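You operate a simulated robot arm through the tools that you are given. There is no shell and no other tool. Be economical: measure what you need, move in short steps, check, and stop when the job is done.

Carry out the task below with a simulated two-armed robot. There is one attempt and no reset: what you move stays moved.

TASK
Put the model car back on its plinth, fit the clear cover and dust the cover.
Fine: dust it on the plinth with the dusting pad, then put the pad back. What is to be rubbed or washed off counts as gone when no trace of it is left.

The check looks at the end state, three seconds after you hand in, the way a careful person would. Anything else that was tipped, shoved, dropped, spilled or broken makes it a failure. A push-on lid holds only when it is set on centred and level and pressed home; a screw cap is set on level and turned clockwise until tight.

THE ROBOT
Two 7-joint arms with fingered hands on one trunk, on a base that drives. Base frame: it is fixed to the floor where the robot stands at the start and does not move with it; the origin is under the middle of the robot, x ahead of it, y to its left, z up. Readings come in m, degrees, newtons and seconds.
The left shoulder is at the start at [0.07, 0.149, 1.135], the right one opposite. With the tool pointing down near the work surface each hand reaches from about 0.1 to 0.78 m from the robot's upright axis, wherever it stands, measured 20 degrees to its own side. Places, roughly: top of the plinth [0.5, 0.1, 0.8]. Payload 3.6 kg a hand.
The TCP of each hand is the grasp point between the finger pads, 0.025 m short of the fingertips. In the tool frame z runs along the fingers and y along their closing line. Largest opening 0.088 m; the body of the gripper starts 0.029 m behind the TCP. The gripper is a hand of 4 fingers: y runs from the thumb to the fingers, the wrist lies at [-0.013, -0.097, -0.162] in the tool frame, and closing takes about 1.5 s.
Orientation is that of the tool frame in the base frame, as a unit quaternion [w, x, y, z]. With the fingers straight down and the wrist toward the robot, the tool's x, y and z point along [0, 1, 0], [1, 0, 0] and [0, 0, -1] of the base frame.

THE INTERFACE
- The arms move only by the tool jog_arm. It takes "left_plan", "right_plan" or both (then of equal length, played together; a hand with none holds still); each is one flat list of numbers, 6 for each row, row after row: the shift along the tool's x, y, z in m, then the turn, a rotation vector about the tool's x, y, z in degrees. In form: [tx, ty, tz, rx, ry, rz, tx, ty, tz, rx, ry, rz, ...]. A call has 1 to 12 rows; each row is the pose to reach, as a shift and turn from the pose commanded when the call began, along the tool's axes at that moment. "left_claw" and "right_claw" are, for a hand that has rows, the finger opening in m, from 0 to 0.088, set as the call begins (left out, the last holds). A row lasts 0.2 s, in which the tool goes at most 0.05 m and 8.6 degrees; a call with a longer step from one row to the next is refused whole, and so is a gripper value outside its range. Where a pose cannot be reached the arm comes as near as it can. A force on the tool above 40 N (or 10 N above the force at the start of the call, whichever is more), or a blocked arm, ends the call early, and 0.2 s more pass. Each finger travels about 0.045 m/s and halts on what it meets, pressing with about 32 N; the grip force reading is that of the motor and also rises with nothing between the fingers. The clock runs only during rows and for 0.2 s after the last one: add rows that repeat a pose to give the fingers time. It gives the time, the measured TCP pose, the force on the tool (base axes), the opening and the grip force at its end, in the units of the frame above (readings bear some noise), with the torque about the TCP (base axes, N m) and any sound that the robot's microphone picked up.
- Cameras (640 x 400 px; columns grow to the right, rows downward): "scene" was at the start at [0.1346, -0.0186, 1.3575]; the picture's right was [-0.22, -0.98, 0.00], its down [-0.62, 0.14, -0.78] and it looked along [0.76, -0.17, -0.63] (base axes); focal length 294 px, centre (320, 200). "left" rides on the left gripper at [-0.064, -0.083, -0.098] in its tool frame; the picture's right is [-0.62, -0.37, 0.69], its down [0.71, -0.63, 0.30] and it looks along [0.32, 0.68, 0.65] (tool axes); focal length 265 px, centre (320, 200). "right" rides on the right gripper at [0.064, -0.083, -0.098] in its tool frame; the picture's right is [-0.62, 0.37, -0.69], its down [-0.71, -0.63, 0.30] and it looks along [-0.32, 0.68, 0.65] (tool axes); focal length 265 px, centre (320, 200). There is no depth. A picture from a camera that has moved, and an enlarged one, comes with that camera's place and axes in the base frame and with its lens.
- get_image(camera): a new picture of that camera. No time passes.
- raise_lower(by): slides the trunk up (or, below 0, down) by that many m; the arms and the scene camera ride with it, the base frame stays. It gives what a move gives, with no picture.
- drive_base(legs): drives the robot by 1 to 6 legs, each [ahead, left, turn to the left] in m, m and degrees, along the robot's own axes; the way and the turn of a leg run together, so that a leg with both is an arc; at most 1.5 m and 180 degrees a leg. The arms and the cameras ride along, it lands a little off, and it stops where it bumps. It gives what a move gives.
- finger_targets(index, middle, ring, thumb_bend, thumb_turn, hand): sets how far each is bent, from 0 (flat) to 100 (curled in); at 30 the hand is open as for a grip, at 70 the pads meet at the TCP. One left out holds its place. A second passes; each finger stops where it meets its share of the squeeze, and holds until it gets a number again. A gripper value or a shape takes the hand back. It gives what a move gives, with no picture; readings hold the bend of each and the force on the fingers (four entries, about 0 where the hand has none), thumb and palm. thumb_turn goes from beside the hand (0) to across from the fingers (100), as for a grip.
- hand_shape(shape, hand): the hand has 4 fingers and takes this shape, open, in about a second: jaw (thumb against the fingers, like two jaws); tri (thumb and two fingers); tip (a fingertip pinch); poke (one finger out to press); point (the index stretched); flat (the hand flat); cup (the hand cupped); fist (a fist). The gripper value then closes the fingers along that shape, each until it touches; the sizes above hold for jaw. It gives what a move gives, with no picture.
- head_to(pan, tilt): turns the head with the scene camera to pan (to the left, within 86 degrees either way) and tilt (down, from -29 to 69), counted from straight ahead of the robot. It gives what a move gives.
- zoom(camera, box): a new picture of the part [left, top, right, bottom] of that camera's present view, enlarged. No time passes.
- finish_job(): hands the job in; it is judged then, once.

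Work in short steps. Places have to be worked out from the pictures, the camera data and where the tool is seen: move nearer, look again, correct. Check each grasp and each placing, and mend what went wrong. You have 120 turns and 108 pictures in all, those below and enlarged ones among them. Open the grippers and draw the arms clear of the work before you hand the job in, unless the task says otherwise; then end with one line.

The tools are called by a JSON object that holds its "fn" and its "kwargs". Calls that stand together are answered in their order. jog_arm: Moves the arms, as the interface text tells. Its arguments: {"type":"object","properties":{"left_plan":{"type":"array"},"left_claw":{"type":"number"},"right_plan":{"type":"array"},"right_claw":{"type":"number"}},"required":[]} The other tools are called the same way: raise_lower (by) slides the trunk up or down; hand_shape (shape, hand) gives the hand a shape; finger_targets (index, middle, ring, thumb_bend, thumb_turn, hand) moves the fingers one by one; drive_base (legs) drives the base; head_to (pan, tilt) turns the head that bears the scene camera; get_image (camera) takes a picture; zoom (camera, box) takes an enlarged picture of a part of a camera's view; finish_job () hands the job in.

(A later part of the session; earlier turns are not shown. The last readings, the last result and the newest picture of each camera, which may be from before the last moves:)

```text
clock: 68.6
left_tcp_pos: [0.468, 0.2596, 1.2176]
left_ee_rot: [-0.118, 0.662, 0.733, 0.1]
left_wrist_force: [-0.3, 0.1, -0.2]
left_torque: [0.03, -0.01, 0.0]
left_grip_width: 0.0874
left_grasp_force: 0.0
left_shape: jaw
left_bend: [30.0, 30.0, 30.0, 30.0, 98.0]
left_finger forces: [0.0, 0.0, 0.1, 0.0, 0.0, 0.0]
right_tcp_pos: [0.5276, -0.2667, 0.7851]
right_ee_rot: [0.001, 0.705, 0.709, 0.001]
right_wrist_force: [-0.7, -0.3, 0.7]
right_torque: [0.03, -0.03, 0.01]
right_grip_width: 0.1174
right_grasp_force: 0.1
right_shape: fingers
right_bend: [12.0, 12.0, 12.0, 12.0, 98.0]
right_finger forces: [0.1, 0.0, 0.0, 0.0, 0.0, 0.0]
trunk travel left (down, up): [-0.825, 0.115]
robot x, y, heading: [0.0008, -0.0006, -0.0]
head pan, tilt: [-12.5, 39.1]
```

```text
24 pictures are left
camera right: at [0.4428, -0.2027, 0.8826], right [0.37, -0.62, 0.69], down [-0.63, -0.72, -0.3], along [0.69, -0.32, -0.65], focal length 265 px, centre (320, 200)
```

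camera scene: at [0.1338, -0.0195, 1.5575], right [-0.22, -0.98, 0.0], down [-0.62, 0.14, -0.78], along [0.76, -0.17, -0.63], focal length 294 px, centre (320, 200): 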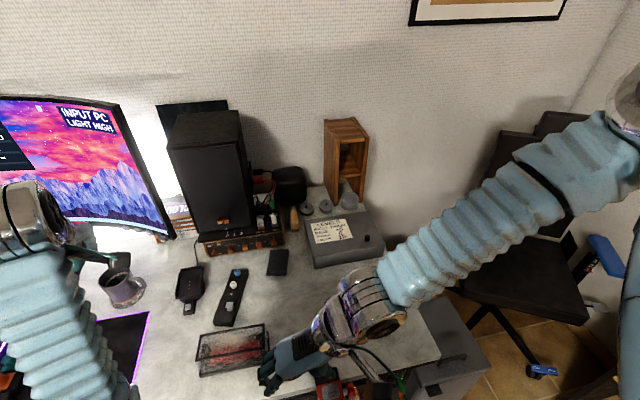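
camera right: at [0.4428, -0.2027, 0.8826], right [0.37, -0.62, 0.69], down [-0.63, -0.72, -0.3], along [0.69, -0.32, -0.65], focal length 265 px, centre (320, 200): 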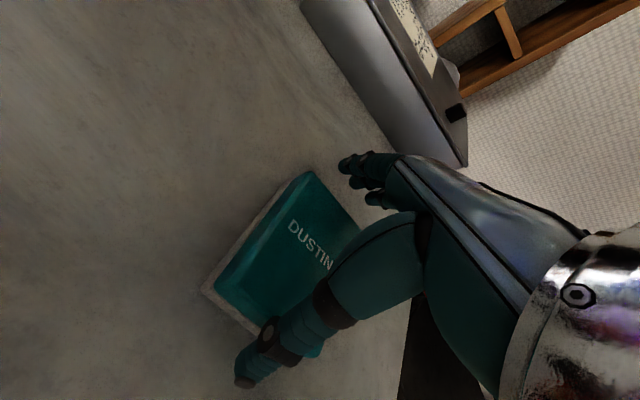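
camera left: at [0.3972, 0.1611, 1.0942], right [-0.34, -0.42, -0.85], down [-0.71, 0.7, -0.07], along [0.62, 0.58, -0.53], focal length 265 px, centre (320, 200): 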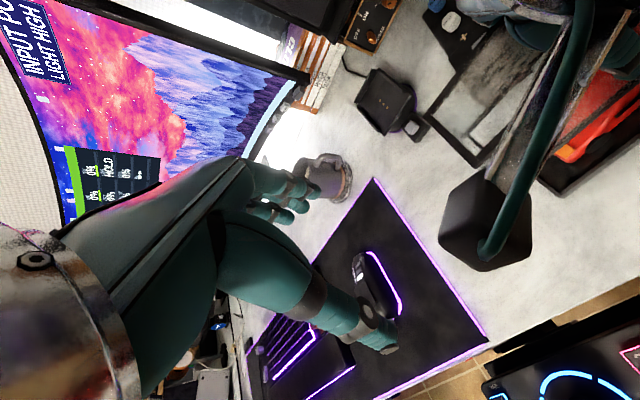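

Pad lies between thumb and fingers. Close with the gripper value.

{"fn": "jog_arm", "kwargs": {"right_plan": [0, 0, 0.002, 0, 0, 0, 0, 0, 0.002, 0, 0, 0, 0, 0, 0.002, 0, 0, 0, 0, 0, 0.002, 0, 0, 0, 0, 0, 0.002, 0, 0, 0, 0, 0, 0.002, 0, 0, 0, 0, 0, 0.002, 0, 0, 0], "right_claw": 0.0}}

{"fn": "get_image", "kwargs": {"camera": "right"}}

```text
clock: 70.2
left_tcp_pos: [0.4682, 0.2613, 1.2181]
left_ee_rot: [-0.117, 0.662, 0.733, 0.1]
left_wrist_force: [-0.4, 0.2, -0.5]
left_torque: [-0.02, 0.02, 0.0]
left_grip_width: 0.0877
left_grasp_force: 0.1
left_shape: jaw
left_bend: [30.0, 30.0, 30.0, 30.0, 98.0]
left_finger forces: [0.0, 0.0, 0.0, 0.0, 0.0, 0.0]
right_tcp_pos: [0.527, -0.2666, 0.7837]
right_ee_rot: [0.004, 0.706, 0.708, 0.0]
right_wrist_force: [4.7, 0.8, 16.4]
right_torque: [0.01, -0.31, 0.05]
right_grip_width: 0.0768
right_grasp_force: 31.6
right_shape: jaw
right_bend: [23.0, 31.0, 30.0, 30.0, 97.0]
right_finger forces: [27.7, 11.4, 5.0, 0.0, 38.6, 0.1]
trunk travel left (down, up): [-0.825, 0.115]
robot x, y, heading: [0.0007, 0.0023, 0.1]
head pan, tilt: [-12.5, 39.1]
```

```text
23 pictures are left
camera right: at [0.4424, -0.2027, 0.8823], right [0.37, -0.62, 0.7], down [-0.63, -0.72, -0.31], along [0.69, -0.32, -0.65], focal length 265 px, centre (320, 200)
```

right: 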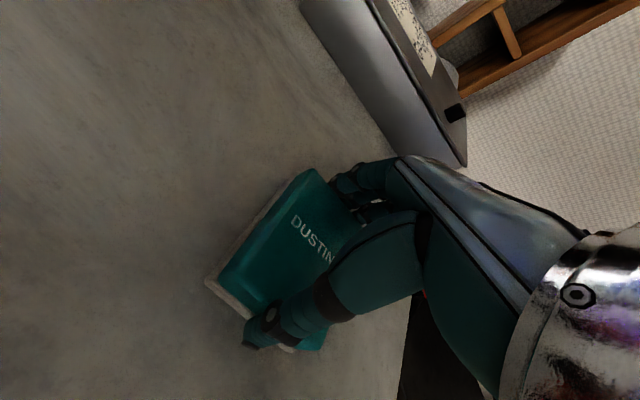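

Gripped (0.077 m, 32 N); return pose noted: TCP (0.527,−0.267,0.784). Lift and look at the pad from the scene camera.

{"fn": "jog_arm", "kwargs": {"right_plan": [0, 0, -0.01, 0, 0, 0, 0, 0, -0.05, 0, 0, 0, 0, 0, -0.09, 0, 0, 0, 0.04, 0, -0.13, 0, 0, 0, 0.085, 0, -0.14, 0, 0, 0, 0.13, 0, -0.14, 0, 0, 0, 0.175, 0, -0.14, 0, 0, 0, 0.22, 0, -0.14, 0, 0, 0, 0.26, 0, -0.14, 0, 0, 0, 0.26, 0, -0.14, 0, 0, 0]}}

{"fn": "zoom", "kwargs": {"camera": "scene", "box": [180, 240, 460, 400]}}

```text
refused: row 4 steps farther than a row can; nothing moved
```

```text
2.29 times, centred on (320, 320) of scene
camera zoom: at [0.1324, -0.0171, 1.5578], right [-0.22, -0.98, 0.0], down [-0.61, 0.14, -0.78], along [0.76, -0.17, -0.63], focal length 672 px, centre (320, -74)
```

zoom: 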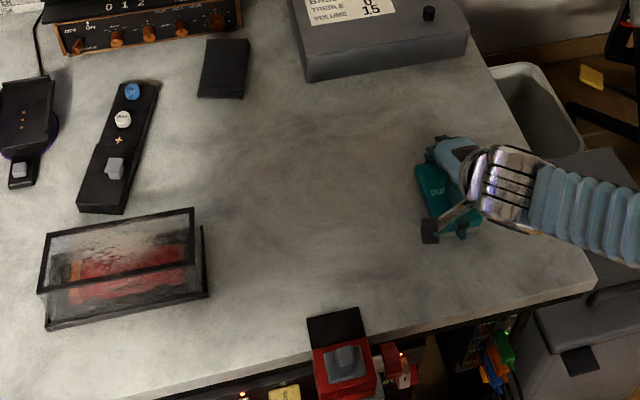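

Row too long; same motion with smaller steps.

{"fn": "jog_arm", "kwargs": {"right_plan": [0, 0, -0.01, 0, 0, 0, 0, 0, -0.05, 0, 0, 0, 0, 0, -0.09, 0, 0, 0, 0.03, 0, -0.12, 0, 0, 0, 0.07, 0, -0.14, 0, 0, 0, 0.115, 0, -0.14, 0, 0, 0, 0.16, 0, -0.14, 0, 0, 0, 0.205, 0, -0.14, 0, 0, 0, 0.25, 0, -0.14, 0, 0, 0, 0.25, 0, -0.14, 0, 0, 0]}}

{"fn": "zoom", "kwargs": {"camera": "scene", "box": [180, 240, 420, 390]}}

{"fn": "get_image", "kwargs": {"camera": "right"}}

```text
clock: 72.4
left_tcp_pos: [0.4685, 0.2591, 1.2191]
left_ee_rot: [-0.117, 0.662, 0.733, 0.1]
left_wrist_force: [0.1, 0.6, 0.2]
left_torque: [-0.01, 0.01, 0.0]
left_grip_width: 0.0878
left_grasp_force: 0.1
left_shape: jaw
left_bend: [30.0, 30.0, 30.0, 30.0, 98.0]
left_finger forces: [0.0, 0.0, 0.1, 0.0, 0.0, 0.0]
right_tcp_pos: [0.5224, -0.0173, 0.9238]
right_ee_rot: [0.001, 0.706, 0.708, -0.001]
right_wrist_force: [-0.5, 0.1, -0.8]
right_torque: [0.0, 0.05, 0.02]
right_grip_width: 0.0766
right_grasp_force: 31.9
right_shape: jaw
right_bend: [23.0, 31.0, 30.0, 30.0, 97.0]
right_finger forces: [25.5, 9.8, 4.2, 0.0, 39.0, 0.0]
trunk travel left (down, up): [-0.825, 0.115]
robot x, y, heading: [0.0008, 0.0012, -0.1]
head pan, tilt: [-12.5, 39.1]
```

```text
2.67 times, centred on (300, 315) of scene
camera zoom: at [0.1343, -0.0199, 1.5575], right [-0.22, -0.98, 0.0], down [-0.62, 0.14, -0.78], along [0.76, -0.17, -0.63], focal length 784 px, centre (373, -107)
```

zoom: 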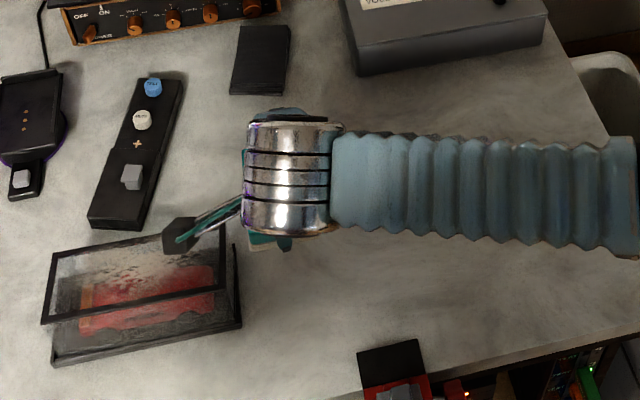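

```text
20 pictures are left
camera right: at [0.4375, 0.0468, 1.0214], right [0.37, -0.62, 0.69], down [-0.63, -0.72, -0.3], along [0.69, -0.32, -0.65], focal length 265 px, centre (320, 200)
```

right: 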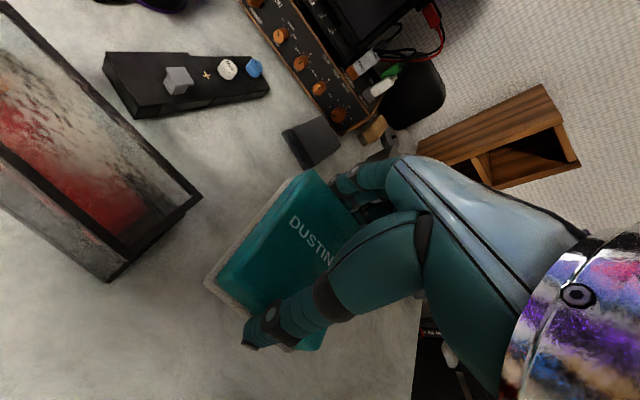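

Pad is held well. Now I go over the right end of the cover's top and lower to just above it.

{"fn": "jog_arm", "kwargs": {"right_plan": [0.045, -0.003, 0, 0, 0, 0, 0.085, -0.005, 0.01, 0, 0, 0, 0.085, -0.005, 0.04, 0, 0, 0, 0.085, -0.005, 0.06, 0, 0, 0, 0.085, -0.005, 0.064, 0, 0, 0, 0.085, -0.005, 0.067, 0, 0, 0, 0.085, -0.005, 0.067, 0, 0, 0]}}

{"fn": "zoom", "kwargs": {"camera": "scene", "box": [180, 280, 320, 390]}}

```text
clock: 74.0
left_tcp_pos: [0.4639, 0.2611, 1.2199]
left_ee_rot: [-0.116, 0.661, 0.734, 0.101]
left_wrist_force: [0.2, 1.1, 0.6]
left_torque: [-0.01, 0.0, 0.01]
left_grip_width: 0.088
left_grasp_force: 0.1
left_shape: jaw
left_bend: [30.0, 30.0, 30.0, 30.0, 98.0]
left_finger forces: [0.0, 0.0, 0.0, 0.0, 0.0, 0.0]
right_tcp_pos: [0.5201, 0.0679, 0.8598]
right_ee_rot: [0.004, 0.706, 0.709, 0.004]
right_wrist_force: [4.1, -0.8, 33.7]
right_torque: [-0.01, -0.22, 0.0]
right_grip_width: 0.0762
right_grasp_force: 32.0
right_shape: jaw
right_bend: [23.0, 31.0, 29.0, 31.0, 98.0]
right_finger forces: [27.7, 10.9, 4.8, 0.0, 39.1, 0.1]
trunk travel left (down, up): [-0.825, 0.115]
robot x, y, heading: [-0.0028, -0.0009, 0.1]
head pan, tilt: [-12.5, 39.1]
```

```text
3.64 times, centred on (250, 335) of scene
camera zoom: at [0.1289, -0.0185, 1.5584], right [-0.22, -0.98, 0.0], down [-0.61, 0.14, -0.78], along [0.76, -0.17, -0.63], focal length 1070 px, centre (574, -291)
```

zoom: 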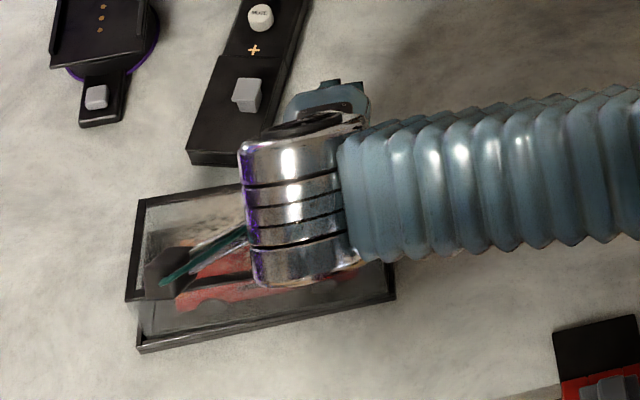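

Contact is already firm (34 N) at TCP z 0.860, so the top lies higher than assumed. I ease to light pressure (−4 mm) and make a stroke along the whole top.

{"fn": "jog_arm", "kwargs": {"right_plan": [0, -0.002, -0.003, 0, 0, 0, -0.012, -0.002, -0.004, 0, 0, 0, 0.005, -0.002, -0.004, 0, 0, 0, 0.022, -0.002, -0.004, 0, 0, 0, 0.039, -0.002, -0.004, 0, 0, 0, 0.056, -0.002, -0.004, 0, 0, 0, 0.073, -0.002, -0.004, 0, 0, 0, 0.09, -0.002, -0.004, 0, 0, 0, 0.107, -0.002, -0.004, 0, 0, 0, 0.12, -0.002, -0.004, 0, 0, 0, 0.12, -0.002, -0.004, 0, 0, 0]}}

```text
clock: 75.8
left_tcp_pos: [0.4651, 0.2588, 1.2205]
left_ee_rot: [-0.117, 0.661, 0.735, 0.102]
left_wrist_force: [0.2, 0.2, 0.5]
left_torque: [0.02, 0.02, -0.01]
left_grip_width: 0.0878
left_grasp_force: 0.2
left_shape: jaw
left_bend: [30.0, 30.0, 30.0, 30.0, 98.0]
left_finger forces: [0.0, 0.0, 0.1, 0.1, 0.0, 0.1]
right_tcp_pos: [0.5688, 0.0673, 0.8586]
right_ee_rot: [0.023, 0.749, 0.662, -0.004]
right_wrist_force: [-5.4, 8.7, 45.5]
right_torque: [0.95, 2.39, -0.23]
right_grip_width: 0.0716
right_grasp_force: 32.3
right_shape: jaw
right_bend: [25.0, 36.0, 34.0, 32.0, 88.0]
right_finger forces: [21.7, 6.2, 3.8, 0.0, 64.6, 0.0]
trunk travel left (down, up): [-0.825, 0.115]
robot x, y, heading: [0.0038, 0.0001, 0.1]
head pan, tilt: [-12.5, 39.1]
stopped in row 8 (right hand): the force on the tool passed its limit (the readings are from after the stop); the commanded pose is now the measured one
```

Something went wrong: the hand ended displaced in x and turned. I look before moving.

{"fn": "get_image", "kwargs": {"camera": "scene"}}

{"fn": "get_image", "kwargs": {"camera": "right"}}

```text
18 pictures are left
camera scene: at [0.1289, -0.0196, 1.5584], right [-0.22, -0.98, 0.0], down [-0.61, 0.14, -0.78], along [0.76, -0.17, -0.63], focal length 294 px, centre (320, 200)
```

scene: 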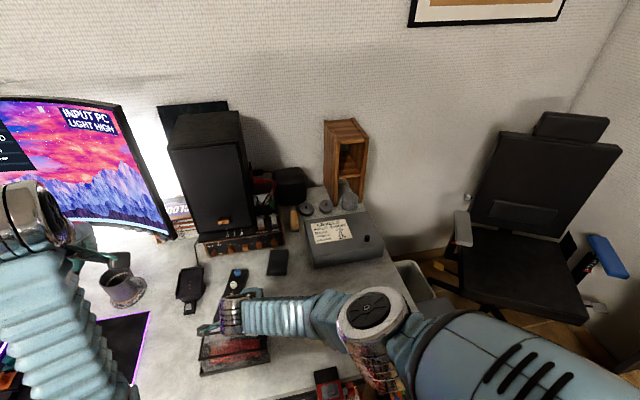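

```text
17 pictures are left
camera right: at [0.4905, 0.1454, 0.9506], right [0.27, -0.63, 0.73], down [-0.7, -0.65, -0.3], along [0.66, -0.43, -0.62], focal length 265 px, centre (320, 200)
```

right: 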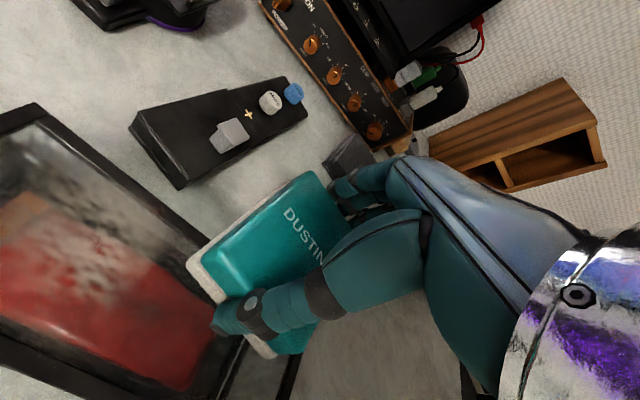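

The cover is still in place, but the thumb bears on its top. I lift straight up.

{"fn": "jog_arm", "kwargs": {"right_plan": [0, 0, -0.01, 0, 0, 0, 0, 0, -0.03, 0, 0, 0, 0, 0, -0.06, 0, 0, 0, 0, 0, -0.08, 0, 0, 0, 0, 0, -0.08, 0, 0, 0]}}

{"fn": "zoom", "kwargs": {"camera": "scene", "box": [160, 260, 340, 390]}}

```text
clock: 77.0
left_tcp_pos: [0.4685, 0.2606, 1.2173]
left_ee_rot: [-0.118, 0.661, 0.734, 0.1]
left_wrist_force: [0.1, 0.1, -0.1]
left_torque: [0.01, 0.01, 0.0]
left_grip_width: 0.0876
left_grasp_force: 0.1
left_shape: jaw
left_bend: [30.0, 30.0, 30.0, 30.0, 98.0]
left_finger forces: [0.0, 0.0, 0.1, 0.0, 0.0, 0.1]
right_tcp_pos: [0.5689, 0.0727, 0.9333]
right_ee_rot: [0.022, 0.748, 0.663, -0.008]
right_wrist_force: [0.2, 0.4, -0.6]
right_torque: [-0.01, 0.01, -0.01]
right_grip_width: 0.0748
right_grasp_force: 32.1
right_shape: jaw
right_bend: [24.0, 33.0, 31.0, 32.0, 95.0]
right_finger forces: [27.2, 10.4, 5.1, 0.0, 42.4, 0.0]
trunk travel left (down, up): [-0.825, 0.115]
robot x, y, heading: [0.0001, 0.0005, 0.2]
head pan, tilt: [-12.5, 39.1]
```

```text
3.08 times, centred on (250, 325) of scene
camera zoom: at [0.1347, -0.0189, 1.5574], right [-0.22, -0.98, 0.0], down [-0.62, 0.14, -0.78], along [0.76, -0.17, -0.63], focal length 905 px, centre (535, -185)
```

zoom: 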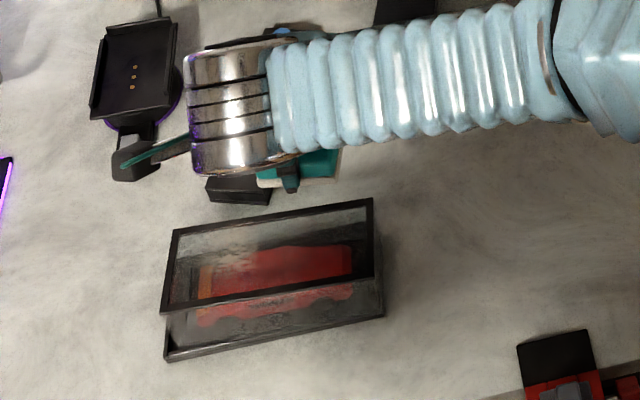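

Plinth and cover are unmoved and the right part of the top is already cleaner. The arm likely hit a joint limit with the raised trunk, so I lift the hand, straighten it, and bring the trunk back down 0.2 m.

{"fn": "jog_arm", "kwargs": {"right_plan": [-0.01, -0.008, -0.035, 0.2, 0.5, -1.4, -0.022, -0.018, -0.075, 0.4, 1, -2.8, -0.034, -0.028, -0.115, 0.7, 1.5, -4.2, -0.045, -0.036, -0.153, 0.9, 2, -5.6, -0.056, -0.045, -0.19, 1.1, 2.4, -6.9, -0.056, -0.045, -0.19, 1.1, 2.4, -6.9]}}

{"fn": "raise_lower", "kwargs": {"by": -0.2}}

```text
clock: 78.4
left_tcp_pos: [0.4684, 0.2613, 1.2183]
left_ee_rot: [-0.118, 0.662, 0.734, 0.099]
left_wrist_force: [0.3, 0.3, -0.2]
left_torque: [0.04, 0.0, -0.02]
left_grip_width: 0.0877
left_grasp_force: 0.1
left_shape: jaw
left_bend: [30.0, 30.0, 30.0, 30.0, 98.0]
left_finger forces: [0.1, 0.0, 0.0, 0.0, 0.1, 0.0]
right_tcp_pos: [0.5142, 0.0312, 1.1225]
right_ee_rot: [0.001, 0.707, 0.708, 0.0]
right_wrist_force: [-0.4, 0.1, -0.1]
right_torque: [-0.01, 0.02, -0.01]
right_grip_width: 0.0752
right_grasp_force: 31.8
right_shape: jaw
right_bend: [24.0, 32.0, 31.0, 32.0, 95.0]
right_finger forces: [26.8, 10.3, 5.0, 0.1, 42.2, 0.1]
trunk travel left (down, up): [-0.825, 0.115]
robot x, y, heading: [-0.0001, 0.0016, -0.1]
head pan, tilt: [-12.5, 39.1]
```

```text
clock: 80.5
left_tcp_pos: [0.4686, 0.2608, 1.0187]
left_ee_rot: [-0.116, 0.662, 0.734, 0.1]
left_wrist_force: [0.1, -0.1, 0.3]
left_torque: [-0.02, 0.01, -0.02]
left_grip_width: 0.088
left_grasp_force: 0.1
left_shape: jaw
left_bend: [30.0, 30.0, 30.0, 30.0, 98.0]
left_finger forces: [0.0, 0.0, 0.0, 0.1, 0.1, 0.0]
right_tcp_pos: [0.5152, 0.0312, 0.9223]
right_ee_rot: [0.001, 0.707, 0.707, -0.001]
right_wrist_force: [-0.5, 0.6, -1.1]
right_torque: [0.0, 0.03, 0.01]
right_grip_width: 0.0749
right_grasp_force: 31.9
right_shape: jaw
right_bend: [24.0, 32.0, 31.0, 32.0, 95.0]
right_finger forces: [27.0, 10.2, 5.0, 0.1, 42.1, 0.0]
trunk travel left (down, up): [-0.625, 0.315]
robot x, y, heading: [0.0006, 0.0015, -0.1]
head pan, tilt: [-12.5, 39.1]
```

{"fn": "get_image", "kwargs": {"camera": "right"}}

{"fn": "zoom", "kwargs": {"camera": "scene", "box": [165, 250, 285, 345]}}

```text
15 pictures are left
camera right: at [0.4306, 0.0956, 1.0202], right [0.37, -0.62, 0.69], down [-0.63, -0.72, -0.3], along [0.69, -0.32, -0.65], focal length 265 px, centre (320, 200)
```

right: 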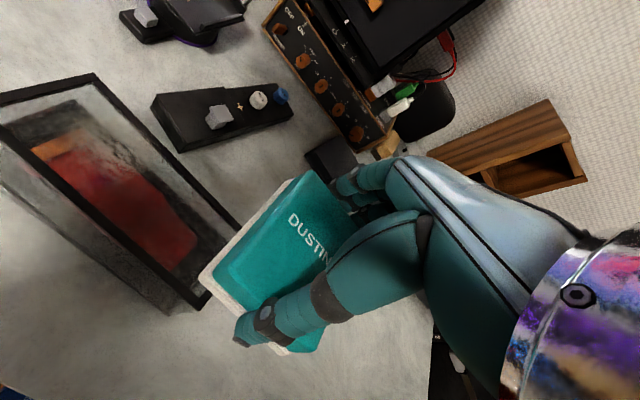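

```text
4.21 times, centred on (225, 298) of scene
camera zoom: at [0.1339, -0.0186, 1.3576], right [-0.22, -0.98, 0.0], down [-0.62, 0.14, -0.78], along [0.76, -0.17, -0.63], focal length 1238 px, centre (720, -210)
```

zoom: 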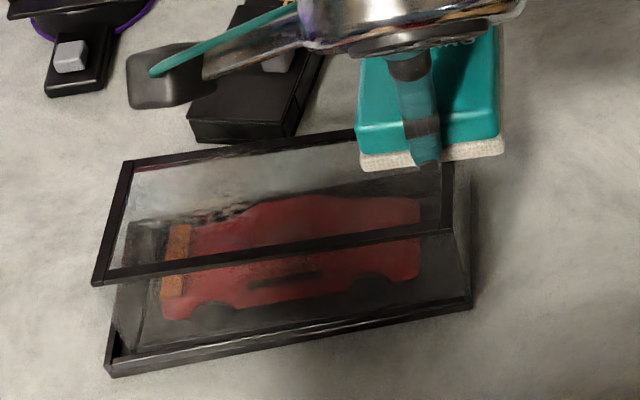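

Good view: foam below, the thumb tip level with it, dust left only in the middle-left part of the top. I approach again at y≈0.09 down to just above the surface.

{"fn": "jog_arm", "kwargs": {"right_plan": [0.03, 0.0025, 0.01, 0, 0, 0, 0.06, 0.0025, 0.03, 0, 0, 0, 0.06, 0.0025, 0.053, 0, 0, 0, 0.06, 0.0025, 0.058, 0, 0, 0, 0.06, 0.0025, 0.06, 0, 0, 0, 0.06, 0.0025, 0.06, 0, 0, 0]}}

```text
clock: 81.9
left_tcp_pos: [0.4696, 0.2597, 1.0183]
left_ee_rot: [-0.117, 0.661, 0.734, 0.1]
left_wrist_force: [0.2, -0.2, 0.5]
left_torque: [0.0, 0.0, 0.01]
left_grip_width: 0.0878
left_grasp_force: 0.0
left_shape: jaw
left_bend: [30.0, 30.0, 30.0, 30.0, 98.0]
left_finger forces: [0.0, 0.0, 0.0, 0.1, 0.0, 0.1]
right_tcp_pos: [0.5174, 0.0889, 0.8623]
right_ee_rot: [0.001, 0.707, 0.707, 0.0]
right_wrist_force: [-0.1, -0.1, -0.4]
right_torque: [0.04, -0.03, -0.01]
right_grip_width: 0.0748
right_grasp_force: 32.2
right_shape: jaw
right_bend: [24.0, 32.0, 31.0, 32.0, 95.0]
right_finger forces: [26.8, 10.3, 4.9, 0.0, 41.9, 0.0]
trunk travel left (down, up): [-0.625, 0.315]
robot x, y, heading: [0.0031, -0.0028, 0.0]
head pan, tilt: [-12.5, 39.1]
```

Free at 0.862; down 2–3 mm to light contact.

{"fn": "jog_arm", "kwargs": {"right_plan": [0, 0, 0.001, 0, 0, 0, 0, 0, 0.002, 0, 0, 0, 0, 0, 0.003, 0, 0, 0]}}

```text
clock: 82.7
left_tcp_pos: [0.4672, 0.2607, 1.0183]
left_ee_rot: [-0.117, 0.662, 0.733, 0.1]
left_wrist_force: [0.7, 0.4, -0.3]
left_torque: [-0.02, 0.01, 0.04]
left_grip_width: 0.0879
left_grasp_force: 0.1
left_shape: jaw
left_bend: [30.0, 30.0, 30.0, 30.0, 98.0]
left_finger forces: [0.0, 0.0, 0.1, 0.0, 0.0, 0.0]
right_tcp_pos: [0.5168, 0.0903, 0.8605]
right_ee_rot: [0.002, 0.707, 0.708, 0.002]
right_wrist_force: [-1.1, -0.1, 8.8]
right_torque: [-0.01, -0.03, -0.04]
right_grip_width: 0.0748
right_grasp_force: 31.9
right_shape: jaw
right_bend: [24.0, 32.0, 30.0, 32.0, 95.0]
right_finger forces: [26.5, 10.0, 4.7, 0.0, 42.4, 0.0]
trunk travel left (down, up): [-0.625, 0.315]
robot x, y, heading: [-0.0021, 0.0038, 0.1]
head pan, tilt: [-12.5, 39.1]
```

Light even contact (9 N). Stroke slowly to the left 5 cm and check.

{"fn": "jog_arm", "kwargs": {"right_plan": [0.01, 0, 0, 0, 0, 0, 0.02, 0, 0, 0, 0, 0, 0.03, 0, 0, 0, 0, 0, 0.04, 0, 0, 0, 0, 0, 0.05, 0, 0, 0, 0, 0]}}

```text
clock: 83.9
left_tcp_pos: [0.4691, 0.2609, 1.019]
left_ee_rot: [-0.118, 0.661, 0.734, 0.1]
left_wrist_force: [0.2, -0.2, 0.5]
left_torque: [0.03, 0.02, 0.01]
left_grip_width: 0.0875
left_grasp_force: 0.0
left_shape: jaw
left_bend: [30.0, 30.0, 30.0, 30.0, 98.0]
left_finger forces: [0.0, 0.0, 0.1, 0.0, 0.1, 0.1]
right_tcp_pos: [0.5157, 0.1402, 0.8597]
right_ee_rot: [0.001, 0.706, 0.708, 0.0]
right_wrist_force: [0.2, -1.7, 7.1]
right_torque: [-0.03, 0.13, 0.01]
right_grip_width: 0.0749
right_grasp_force: 31.9
right_shape: jaw
right_bend: [24.0, 32.0, 30.0, 32.0, 97.0]
right_finger forces: [26.7, 10.5, 5.0, 0.1, 43.1, 0.0]
trunk travel left (down, up): [-0.625, 0.315]
robot x, y, heading: [-0.0024, 0.0026, 0.0]
head pan, tilt: [-12.5, 39.1]
```

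The stroke works. Before going farther left I raise the left hand a bit so the right wrist camera can't touch it.

{"fn": "jog_arm", "kwargs": {"left_plan": [0.01, 0, -0.03, 0, 0, 0, 0.02, 0, -0.06, 0, 0, 0, 0.03, 0, -0.09, 0, 0, 0]}}

```text
clock: 84.5
left_tcp_pos: [0.4622, 0.3138, 1.0743]
left_ee_rot: [-0.18, 0.61, 0.757, 0.153]
left_wrist_force: [0.1, 0.2, 0.5]
left_torque: [0.02, 0.06, 0.01]
left_grip_width: 0.0877
left_grasp_force: 0.1
left_shape: jaw
left_bend: [30.0, 30.0, 30.0, 30.0, 98.0]
left_finger forces: [0.0, 0.1, 0.0, 0.0, 0.0, 0.0]
right_tcp_pos: [0.516, 0.1418, 0.86]
right_ee_rot: [0.001, 0.707, 0.707, 0.001]
right_wrist_force: [0.1, -0.1, 3.1]
right_torque: [0.02, 0.07, 0.03]
right_grip_width: 0.0749
right_grasp_force: 31.6
right_shape: jaw
right_bend: [24.0, 32.0, 30.0, 32.0, 97.0]
right_finger forces: [26.7, 10.3, 4.6, 0.0, 42.6, 0.0]
trunk travel left (down, up): [-0.625, 0.315]
robot x, y, heading: [-0.0007, 0.0026, 0.0]
head pan, tilt: [-12.5, 39.1]
stopped in row 2 (left hand): the arm was blocked; the commanded pose is now the measured one
```

Clear now. Continue: stroke to the left end, then back to the right end.

{"fn": "jog_arm", "kwargs": {"right_plan": [0.012, 0.001, 0.001, 0, 0, 0, 0.025, 0.001, 0.001, 0, 0, 0, 0.038, 0.001, 0.001, 0, 0, 0, 0.038, 0.001, 0.001, 0, 0, 0, 0.022, 0.001, 0.001, 0, 0, 0, 0.006, 0.001, 0.001, 0, 0, 0, -0.01, 0.001, 0.001, 0, 0, 0, -0.026, 0.001, 0.001, 0, 0, 0, -0.042, 0.001, 0.001, 0, 0, 0, -0.058, 0.001, 0.001, 0, 0, 0, -0.074, 0.001, 0.001, 0, 0, 0, -0.08, 0.001, 0.001, 0, 0, 0]}}

```text
clock: 87.1
left_tcp_pos: [0.4601, 0.3143, 1.0748]
left_ee_rot: [-0.179, 0.609, 0.758, 0.152]
left_wrist_force: [0.0, 0.5, 0.5]
left_torque: [-0.01, -0.02, 0.02]
left_grip_width: 0.0874
left_grasp_force: 0.0
left_shape: jaw
left_bend: [30.0, 30.0, 30.0, 30.0, 98.0]
left_finger forces: [0.1, 0.0, 0.1, 0.0, 0.1, 0.1]
right_tcp_pos: [0.5166, 0.0633, 0.8605]
right_ee_rot: [0.002, 0.708, 0.706, 0.002]
right_wrist_force: [-0.5, 1.5, 10.5]
right_torque: [0.04, -0.19, 0.02]
right_grip_width: 0.0751
right_grasp_force: 32.1
right_shape: jaw
right_bend: [24.0, 32.0, 30.0, 32.0, 97.0]
right_finger forces: [26.0, 10.3, 4.6, 0.1, 42.3, 0.0]
trunk travel left (down, up): [-0.625, 0.315]
robot x, y, heading: [-0.0013, 0.0002, 0.3]
head pan, tilt: [-12.5, 39.1]
```

One more pass to the left end and part way back, with the same pressure.

{"fn": "jog_arm", "kwargs": {"right_plan": [0.02, 0.001, 0, 0, 0, 0, 0.04, 0.001, 0, 0, 0, 0, 0.06, 0.001, 0, 0, 0, 0, 0.08, 0.001, 0, 0, 0, 0, 0.1, 0.001, 0, 0, 0, 0, 0.117, 0.001, 0, 0, 0, 0, 0.1, -0.001, 0, 0, 0, 0, 0.08, -0.001, 0, 0, 0, 0, 0.06, -0.001, 0, 0, 0, 0, 0.04, -0.001, 0, 0, 0, 0, 0.02, -0.001, 0, 0, 0, 0, 0, -0.001, 0, 0, 0, 0]}}

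{"fn": "jog_arm", "kwargs": {"right_plan": [0, 0, -0.02, 0, 0, 0, 0, 0, -0.05, 0, 0, 0, -0.03, 0, -0.08, 0, 0, 0, -0.07, 0.004, -0.08, 0, 0, 0, -0.11, 0.006, -0.08, 0, 0, 0, -0.15, 0.008, -0.08, 0, 0, 0, -0.15, 0.008, -0.08, 0, 0, 0]}}

{"fn": "zoom", "kwargs": {"camera": "scene", "box": [165, 250, 285, 345]}}

```text
clock: 89.7
left_tcp_pos: [0.4627, 0.3136, 1.0749]
left_ee_rot: [-0.18, 0.609, 0.757, 0.153]
left_wrist_force: [0.3, 0.5, -0.1]
left_torque: [0.0, 0.03, 0.03]
left_grip_width: 0.0878
left_grasp_force: 0.1
left_shape: jaw
left_bend: [30.0, 30.0, 30.0, 30.0, 98.0]
left_finger forces: [0.0, 0.0, 0.0, 0.0, 0.0, 0.1]
right_tcp_pos: [0.5172, 0.0616, 0.8617]
right_ee_rot: [0.0, 0.707, 0.708, 0.0]
right_wrist_force: [-0.4, 0.9, 2.2]
right_torque: [0.0, -0.08, 0.03]
right_grip_width: 0.0753
right_grasp_force: 32.3
right_shape: jaw
right_bend: [24.0, 32.0, 30.0, 32.0, 97.0]
right_finger forces: [26.7, 10.3, 4.3, 0.0, 41.4, 0.1]
trunk travel left (down, up): [-0.625, 0.315]
robot x, y, heading: [-0.0003, -0.0038, 0.3]
head pan, tilt: [-12.5, 39.1]
```

```text
clock: 91.3
left_tcp_pos: [0.4632, 0.3134, 1.0737]
left_ee_rot: [-0.18, 0.609, 0.757, 0.151]
left_wrist_force: [0.2, -0.1, 0.3]
left_torque: [-0.03, 0.01, -0.04]
left_grip_width: 0.0876
left_grasp_force: 0.0
left_shape: jaw
left_bend: [30.0, 30.0, 30.0, 30.0, 98.0]
left_finger forces: [0.0, 0.0, 0.0, 0.1, 0.1, 0.1]
right_tcp_pos: [0.5269, -0.0886, 0.9399]
right_ee_rot: [0.001, 0.706, 0.708, -0.001]
right_wrist_force: [1.2, -0.9, -1.0]
right_torque: [-0.04, 0.03, -0.04]
right_grip_width: 0.0753
right_grasp_force: 31.6
right_shape: jaw
right_bend: [24.0, 32.0, 30.0, 32.0, 97.0]
right_finger forces: [27.0, 10.2, 4.1, 0.0, 41.1, 0.0]
trunk travel left (down, up): [-0.625, 0.315]
robot x, y, heading: [-0.0044, -0.0017, -0.3]
head pan, tilt: [-12.5, 39.1]
```

```text
4.21 times, centred on (225, 298) of scene
camera zoom: at [0.135, -0.0166, 1.3575], right [-0.22, -0.98, 0.0], down [-0.62, 0.14, -0.78], along [0.76, -0.17, -0.63], focal length 1238 px, centre (720, -210)
```

zoom: 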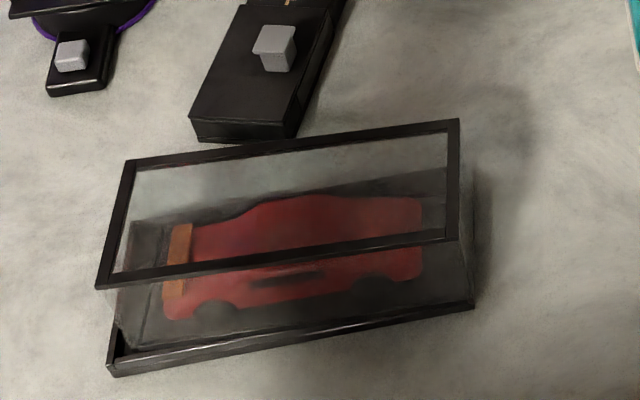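

The top is clean. The cover seems nearer to the right end now; I check both ends enlarged.

{"fn": "zoom", "kwargs": {"camera": "scene", "box": [240, 275, 285, 330]}}

{"fn": "zoom", "kwargs": {"camera": "scene", "box": [178, 300, 228, 342]}}

```text
7.27 times, centred on (262, 302) of scene
camera zoom: at [0.135, -0.0166, 1.3575], right [-0.22, -0.98, 0.0], down [-0.62, 0.14, -0.78], along [0.76, -0.17, -0.63], focal length 2139 px, centre (738, -546)
```

zoom: 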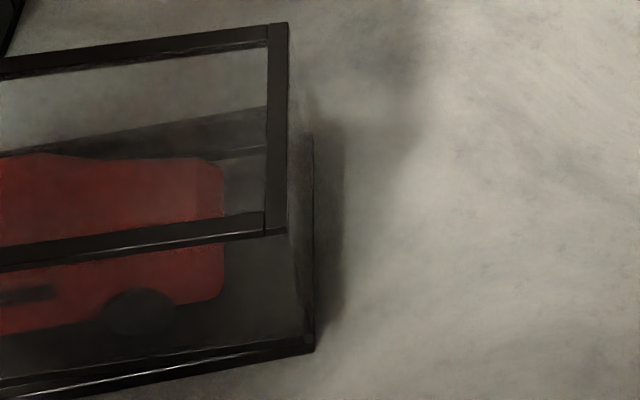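

```text
9.52 times, centred on (203, 321) of scene
camera zoom: at [0.135, -0.0166, 1.3575], right [-0.22, -0.98, 0.0], down [-0.62, 0.14, -0.78], along [0.76, -0.17, -0.63], focal length 2801 px, centre (1434, -952)
```

zoom: 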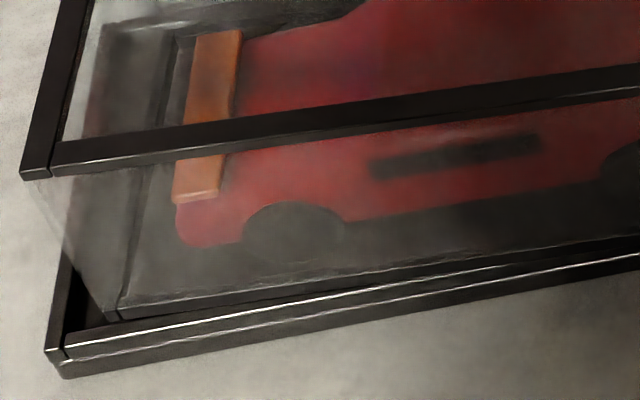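

The accidental push displaced and yawed the cover (the low rim was crossed): right end over the rim, left inset too big. Dust is gone. I first put the pad back to its place, then regrip and reseat the cover.

{"fn": "jog_arm", "kwargs": {"right_plan": [-0.045, 0, 0, 0, 0, 0, -0.09, 0, 0, 0, 0, 0, -0.135, 0, 0, 0, 0, 0, -0.178, 0, 0, 0, 0, 0, -0.178, 0, 0.045, 0, 0, 0, -0.178, 0, 0.09, 0, 0, 0, -0.178, 0, 0.125, 0, 0, 0, -0.178, 0, 0.145, 0, 0, 0, -0.178, 0, 0.15, 0, 0, 0, -0.178, 0, 0.15, 0, 0, 0]}}

```text
clock: 93.5
left_tcp_pos: [0.4627, 0.3143, 1.0735]
left_ee_rot: [-0.179, 0.61, 0.757, 0.151]
left_wrist_force: [-0.8, -0.2, 0.3]
left_torque: [-0.02, 0.03, -0.02]
left_grip_width: 0.0878
left_grasp_force: 0.0
left_shape: jaw
left_bend: [30.0, 30.0, 30.0, 30.0, 98.0]
left_finger forces: [0.0, 0.0, 0.0, 0.0, 0.1, 0.1]
right_tcp_pos: [0.5258, -0.2694, 0.7879]
right_ee_rot: [0.001, 0.707, 0.707, 0.0]
right_wrist_force: [0.0, -0.5, -0.2]
right_torque: [0.04, -0.02, -0.01]
right_grip_width: 0.0752
right_grasp_force: 31.6
right_shape: jaw
right_bend: [24.0, 32.0, 30.0, 32.0, 97.0]
right_finger forces: [26.6, 10.1, 4.3, 0.0, 40.9, 0.0]
trunk travel left (down, up): [-0.625, 0.315]
robot x, y, heading: [0.0035, 0.0029, 0.0]
head pan, tilt: [-12.5, 39.1]
```

Lower to contact in 1 mm steps.

{"fn": "jog_arm", "kwargs": {"right_plan": [0.001, 0, 0.001, 0, 0, 0, 0.002, 0.001, 0.002, 0, 0, 0, 0.002, 0.001, 0.003, 0, 0, 0, 0.002, 0.001, 0.004, 0, 0, 0]}}

```text
clock: 94.5
left_tcp_pos: [0.4615, 0.314, 1.0744]
left_ee_rot: [-0.18, 0.61, 0.757, 0.152]
left_wrist_force: [-0.8, -0.4, 0.0]
left_torque: [-0.01, 0.01, 0.0]
left_grip_width: 0.0876
left_grasp_force: 0.0
left_shape: jaw
left_bend: [30.0, 30.0, 30.0, 30.0, 98.0]
left_finger forces: [0.0, 0.1, 0.0, 0.0, 0.1, 0.0]
right_tcp_pos: [0.5265, -0.2657, 0.7864]
right_ee_rot: [0.002, 0.706, 0.708, 0.001]
right_wrist_force: [0.3, -1.5, 4.0]
right_torque: [0.01, -0.26, -0.05]
right_grip_width: 0.0752
right_grasp_force: 32.0
right_shape: jaw
right_bend: [24.0, 32.0, 30.0, 32.0, 97.0]
right_finger forces: [26.3, 10.8, 4.6, 0.1, 41.0, 0.0]
trunk travel left (down, up): [-0.625, 0.315]
robot x, y, heading: [-0.0003, -0.001, -0.0]
head pan, tilt: [-12.5, 39.1]
```

Pad is down. Open wide with finger targets, then lift.

{"fn": "finger_targets", "kwargs": {"hand": "right", "index": 12, "middle": 12, "ring": 12, "thumb_bend": 12}}

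{"fn": "jog_arm", "kwargs": {"right_plan": [0, 0, -0.02, 0, 0, 0, 0, 0, -0.06, 0, 0, 0, 0, 0, -0.1, 0, 0, 0, 0.03, 0, -0.13, 0, 0, 0, 0.07, 0, -0.14, 0, 0, 0, 0.1, 0, -0.14, 0, 0, 0, 0.1, 0, -0.14, 0, 0, 0]}}

{"fn": "get_image", "kwargs": {"camera": "scene"}}

```text
clock: 95.5
left_tcp_pos: [0.4638, 0.3137, 1.074]
left_ee_rot: [-0.18, 0.609, 0.757, 0.151]
left_wrist_force: [0.5, -0.5, -0.2]
left_torque: [-0.01, 0.01, 0.0]
left_grip_width: 0.0879
left_grasp_force: 0.0
left_shape: jaw
left_bend: [30.0, 30.0, 30.0, 30.0, 98.0]
left_finger forces: [0.1, 0.0, 0.0, 0.0, 0.1, 0.0]
right_tcp_pos: [0.5261, -0.267, 0.784]
right_ee_rot: [0.001, 0.708, 0.706, -0.001]
right_wrist_force: [-0.2, -1.5, 0.4]
right_torque: [-0.04, 0.0, 0.0]
right_grip_width: 0.1168
right_grasp_force: 0.0
right_shape: fingers
right_bend: [12.0, 12.0, 12.0, 12.0, 100.0]
right_finger forces: [0.0, 0.1, 0.0, 0.1, 0.0, 0.0]
trunk travel left (down, up): [-0.625, 0.315]
robot x, y, heading: [-0.0041, -0.0024, -0.2]
head pan, tilt: [-12.5, 39.1]
```

```text
clock: 97.1
left_tcp_pos: [0.4624, 0.3136, 1.0739]
left_ee_rot: [-0.18, 0.609, 0.757, 0.152]
left_wrist_force: [0.7, 0.2, 0.6]
left_torque: [-0.03, -0.01, -0.01]
left_grip_width: 0.0879
left_grasp_force: 0.0
left_shape: jaw
left_bend: [30.0, 30.0, 30.0, 30.0, 98.0]
left_finger forces: [0.1, 0.0, 0.0, 0.1, 0.0, 0.0]
right_tcp_pos: [0.5252, -0.1676, 0.9233]
right_ee_rot: [0.0, 0.707, 0.707, 0.001]
right_wrist_force: [0.0, 0.3, -0.4]
right_torque: [-0.01, -0.01, 0.03]
right_grip_width: 0.1168
right_grasp_force: 0.0
right_shape: fingers
right_bend: [12.0, 12.0, 12.0, 12.0, 100.0]
right_finger forces: [0.0, 0.0, 0.0, 0.0, 0.1, 0.1]
trunk travel left (down, up): [-0.625, 0.315]
robot x, y, heading: [-0.0002, 0.0005, 0.1]
head pan, tilt: [-12.5, 39.1]
```

```text
10 pictures are left
camera scene: at [0.1337, -0.0191, 1.3576], right [-0.22, -0.98, 0.0], down [-0.62, 0.14, -0.78], along [0.76, -0.17, -0.63], focal length 294 px, centre (320, 200)
```

scene: 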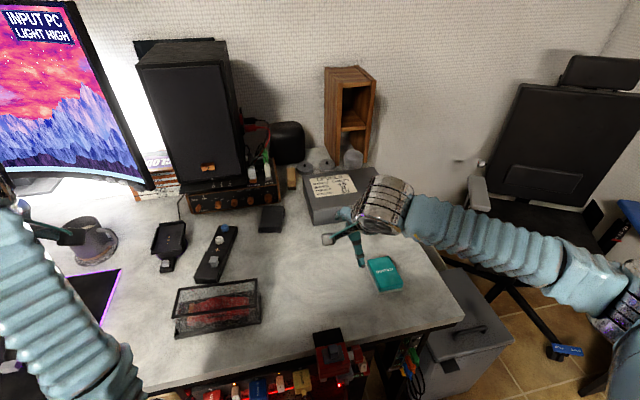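

The pad is back where it was. Now the cover: centre relative to the plinth is off by about (−4.4, −7.4) mm and ~2° yaw. I open the jaw, go over it with matching yaw and come down to grip height.

{"fn": "jog_arm", "kwargs": {"right_plan": [0.045, -0.002, -0.01, 0, 0, 0, 0.09, -0.004, -0.01, 0, 0, 0, 0.135, -0.006, -0.01, 0, 0, 0, 0.18, -0.008, -0.01, 0, 0, 1, 0.225, -0.01, -0.01, 0, 0, 2, 0.265, -0.0117, -0.01, 0, 0, 2, 0.279, -0.0117, 0.01, 0, 0, 2, 0.279, -0.0117, 0.045, 0, 0, 2, 0.279, -0.0117, 0.08, 0, 0, 2, 0.279, -0.0117, 0.1, 0, 0, 2, 0.279, -0.0117, 0.107, 0, 0, 2, 0.279, -0.0117, 0.107, 0, 0, 2], "right_claw": 0.088}}

```text
clock: 99.7
left_tcp_pos: [0.4624, 0.3134, 1.0744]
left_ee_rot: [-0.18, 0.609, 0.757, 0.152]
left_wrist_force: [-1.2, 0.1, -0.8]
left_torque: [0.0, 0.0, 0.0]
left_grip_width: 0.0877
left_grasp_force: 0.1
left_shape: jaw
left_bend: [30.0, 30.0, 30.0, 30.0, 98.0]
left_finger forces: [0.1, 0.0, 0.1, 0.0, 0.0, 0.1]
right_tcp_pos: [0.5141, 0.1146, 0.8169]
right_ee_rot: [0.001, 0.72, 0.694, 0.001]
right_wrist_force: [1.1, 0.9, 2.2]
right_torque: [-0.01, 0.01, -0.01]
right_grip_width: 0.0881
right_grasp_force: 0.0
right_shape: jaw
right_bend: [30.0, 30.0, 30.0, 30.0, 98.0]
right_finger forces: [1.5, 0.0, 0.0, 0.0, 0.3, 0.0]
trunk travel left (down, up): [-0.625, 0.315]
robot x, y, heading: [-0.007, 0.0027, 0.2]
head pan, tilt: [-12.5, 39.1]
```

Grip it, then lift 5 mm.

{"fn": "jog_arm", "kwargs": {"right_plan": [0, 0, 0, 0, 0, 0, 0, 0, 0, 0, 0, 0, 0, 0, 0, 0, 0, 0, 0, 0, 0, 0, 0, 0, 0, 0, 0, 0, 0, 0, 0, 0, 0, 0, 0, 0], "right_claw": 0.0}}

{"fn": "jog_arm", "kwargs": {"right_plan": [0, 0, -0.006, 0, 0, 0, 0.003, 0.002, -0.006, 0, 0, -1, 0.0065, 0.0044, -0.006, 0, 0, -1.8, 0.0065, 0.0044, -0.004, 0, 0, -1.8, 0.0065, 0.0044, -0.004, 0, 0, -1.8]}}

{"fn": "zoom", "kwargs": {"camera": "scene", "box": [170, 280, 275, 345]}}

```text
clock: 101.1
left_tcp_pos: [0.4637, 0.3128, 1.0744]
left_ee_rot: [-0.18, 0.609, 0.758, 0.152]
left_wrist_force: [0.2, 0.4, 0.7]
left_torque: [-0.03, 0.02, -0.02]
left_grip_width: 0.0879
left_grasp_force: 0.0
left_shape: jaw
left_bend: [30.0, 30.0, 30.0, 30.0, 98.0]
left_finger forces: [0.0, 0.0, 0.0, 0.0, 0.0, 0.1]
right_tcp_pos: [0.5141, 0.1142, 0.8166]
right_ee_rot: [0.001, 0.719, 0.695, 0.0]
right_wrist_force: [0.8, -0.5, 0.4]
right_torque: [-0.01, -0.06, -0.01]
right_grip_width: 0.0659
right_grasp_force: 31.9
right_shape: jaw
right_bend: [30.0, 39.0, 35.0, 48.0, 98.0]
right_finger forces: [21.9, 11.2, 4.0, 0.0, 36.5, 0.0]
trunk travel left (down, up): [-0.625, 0.315]
robot x, y, heading: [-0.0016, -0.0035, -0.2]
head pan, tilt: [-12.5, 39.1]
```

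```text
clock: 102.3
left_tcp_pos: [0.4629, 0.3139, 1.0748]
left_ee_rot: [-0.18, 0.609, 0.758, 0.152]
left_wrist_force: [0.1, 0.2, -0.2]
left_torque: [0.02, -0.01, -0.03]
left_grip_width: 0.0878
left_grasp_force: 0.0
left_shape: jaw
left_bend: [30.0, 30.0, 30.0, 30.0, 98.0]
left_finger forces: [0.0, 0.0, 0.1, 0.1, 0.0, 0.1]
right_tcp_pos: [0.52, 0.1199, 0.8223]
right_ee_rot: [0.001, 0.708, 0.706, 0.0]
right_wrist_force: [0.1, -0.3, -1.8]
right_torque: [-0.02, -0.02, -0.01]
right_grip_width: 0.0657
right_grasp_force: 32.1
right_shape: jaw
right_bend: [30.0, 39.0, 36.0, 48.0, 98.0]
right_finger forces: [21.7, 11.3, 4.0, 0.1, 36.5, 0.0]
trunk travel left (down, up): [-0.625, 0.315]
robot x, y, heading: [0.0017, -0.0015, 0.0]
head pan, tilt: [-12.5, 39.1]
```

```text
6.10 times, centred on (222, 312) of scene
camera zoom: at [0.1344, -0.0183, 1.3575], right [-0.22, -0.98, 0.0], down [-0.62, 0.14, -0.78], along [0.76, -0.17, -0.63], focal length 1793 px, centre (914, -486)
```

zoom: 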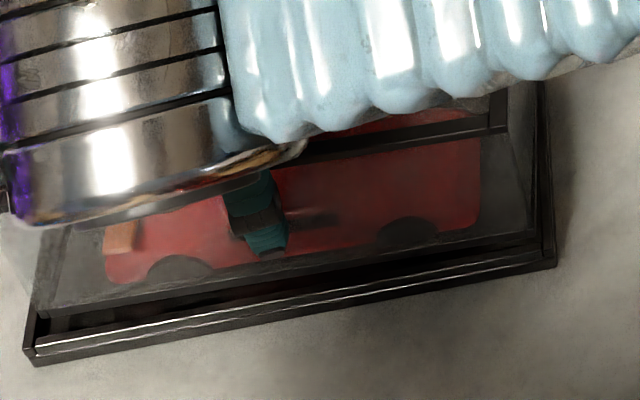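

Near insets are now 7 mm at both ends (ideal, yaw good). The right-end gap looks small; I check that corner enlarged.

{"fn": "zoom", "kwargs": {"camera": "scene", "box": [235, 285, 275, 330]}}

```text
8.89 times, centred on (255, 308) of scene
camera zoom: at [0.1344, -0.0183, 1.3575], right [-0.22, -0.98, 0.0], down [-0.62, 0.14, -0.78], along [0.76, -0.17, -0.63], focal length 2614 px, centre (898, -756)
```

zoom: 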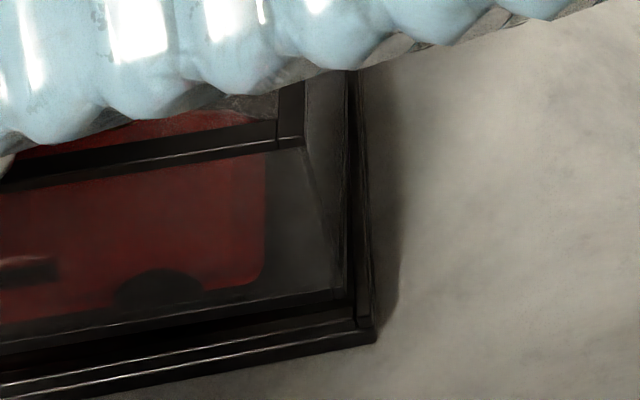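

Estimated insets: right end 5, near 4.3 (right) and 7 (left), all inside the rim; a small trim (+1 mm x, +0.7 mm y, −0.5°) and lower to contact.

{"fn": "jog_arm", "kwargs": {"right_plan": [0.0007, 0.001, 0, 0, 0, -0.5, 0.0007, 0.001, 0.003, 0, 0, -0.5, 0.0007, 0.001, 0.005, 0, 0, -0.5, 0.0007, 0.001, 0.007, 0, 0, -0.5, 0.0007, 0.001, 0.008, 0, 0, -0.5]}}

```text
clock: 103.5
left_tcp_pos: [0.461, 0.3141, 1.0753]
left_ee_rot: [-0.179, 0.61, 0.757, 0.153]
left_wrist_force: [-0.1, 0.5, -1.0]
left_torque: [0.02, -0.03, -0.02]
left_grip_width: 0.0877
left_grasp_force: 0.1
left_shape: jaw
left_bend: [30.0, 30.0, 30.0, 30.0, 98.0]
left_finger forces: [0.0, 0.0, 0.1, 0.0, 0.1, 0.0]
right_tcp_pos: [0.5202, 0.1209, 0.8152]
right_ee_rot: [0.002, 0.705, 0.709, 0.002]
right_wrist_force: [-1.1, 0.0, 10.2]
right_torque: [-0.12, -0.21, -0.01]
right_grip_width: 0.0655
right_grasp_force: 31.0
right_shape: jaw
right_bend: [30.0, 39.0, 36.0, 49.0, 98.0]
right_finger forces: [20.2, 11.7, 4.4, 0.1, 37.6, 0.1]
trunk travel left (down, up): [-0.625, 0.315]
robot x, y, heading: [0.003, -0.0013, 0.1]
head pan, tilt: [-12.5, 39.1]
```

Contact 10 N, a bit toward the far side, 1.4 mm lower than where it stood before. I shift −1.5 mm in x while lightly unloaded and press again to compare height and balance.

{"fn": "jog_arm", "kwargs": {"right_plan": [0, 0, -0.003, 0, 0, 0, 0, -0.0015, -0.003, 0, 0, 0, 0, -0.0015, -0.001, 0, 0, 0, 0, -0.0015, 0.001, 0, 0, 0, 0, -0.0015, 0.001, 0, 0, 0]}}

```text
clock: 104.7
left_tcp_pos: [0.4621, 0.3129, 1.0742]
left_ee_rot: [-0.181, 0.609, 0.757, 0.152]
left_wrist_force: [0.0, -0.2, -0.7]
left_torque: [0.02, 0.02, -0.04]
left_grip_width: 0.0878
left_grasp_force: 0.1
left_shape: jaw
left_bend: [30.0, 30.0, 30.0, 30.0, 98.0]
left_finger forces: [0.0, 0.1, 0.0, 0.0, 0.1, 0.1]
right_tcp_pos: [0.52, 0.1217, 0.8153]
right_ee_rot: [0.001, 0.705, 0.709, 0.001]
right_wrist_force: [2.5, -0.9, 7.7]
right_torque: [-0.15, -0.33, -0.03]
right_grip_width: 0.0659
right_grasp_force: 31.8
right_shape: jaw
right_bend: [30.0, 39.0, 36.0, 49.0, 98.0]
right_finger forces: [21.2, 12.7, 4.9, 0.0, 36.4, 0.1]
trunk travel left (down, up): [-0.625, 0.315]
robot x, y, heading: [-0.0019, -0.0014, -0.1]
head pan, tilt: [-12.5, 39.1]
```

The sideways force and far-side torque match the car's far wheels touching the far frame. I repeat the nudge: raise ~5 mm, move +5 mm in x, lower to just above the rim, draw back 8 mm so the far wall centres the car.

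{"fn": "jog_arm", "kwargs": {"right_plan": [0, 0, -0.008, 0, 0, 0, 0, 0.003, -0.009, 0, 0, 0, 0, 0.0055, -0.008, 0, 0, 0, 0, 0.0055, -0.0055, 0, 0, 0, 0, 0.0055, -0.0045, 0, 0, 0, 0, 0.0055, -0.0045, 0, 0, 0]}}

```text
clock: 106.1
left_tcp_pos: [0.4621, 0.3136, 1.0745]
left_ee_rot: [-0.179, 0.61, 0.757, 0.152]
left_wrist_force: [0.2, -0.5, 0.0]
left_torque: [-0.03, 0.02, 0.05]
left_grip_width: 0.0879
left_grasp_force: 0.0
left_shape: jaw
left_bend: [30.0, 30.0, 30.0, 30.0, 98.0]
left_finger forces: [0.0, 0.0, 0.1, 0.0, 0.0, 0.1]
right_tcp_pos: [0.5228, 0.1214, 0.8184]
right_ee_rot: [0.001, 0.705, 0.709, 0.001]
right_wrist_force: [0.1, -0.4, 1.5]
right_torque: [0.08, -0.07, -0.01]
right_grip_width: 0.0656
right_grasp_force: 32.1
right_shape: jaw
right_bend: [30.0, 39.0, 36.0, 49.0, 97.0]
right_finger forces: [20.6, 11.9, 4.3, 0.0, 36.8, 0.0]
trunk travel left (down, up): [-0.625, 0.315]
robot x, y, heading: [-0.0003, -0.0014, 0.0]
head pan, tilt: [-12.5, 39.1]
```

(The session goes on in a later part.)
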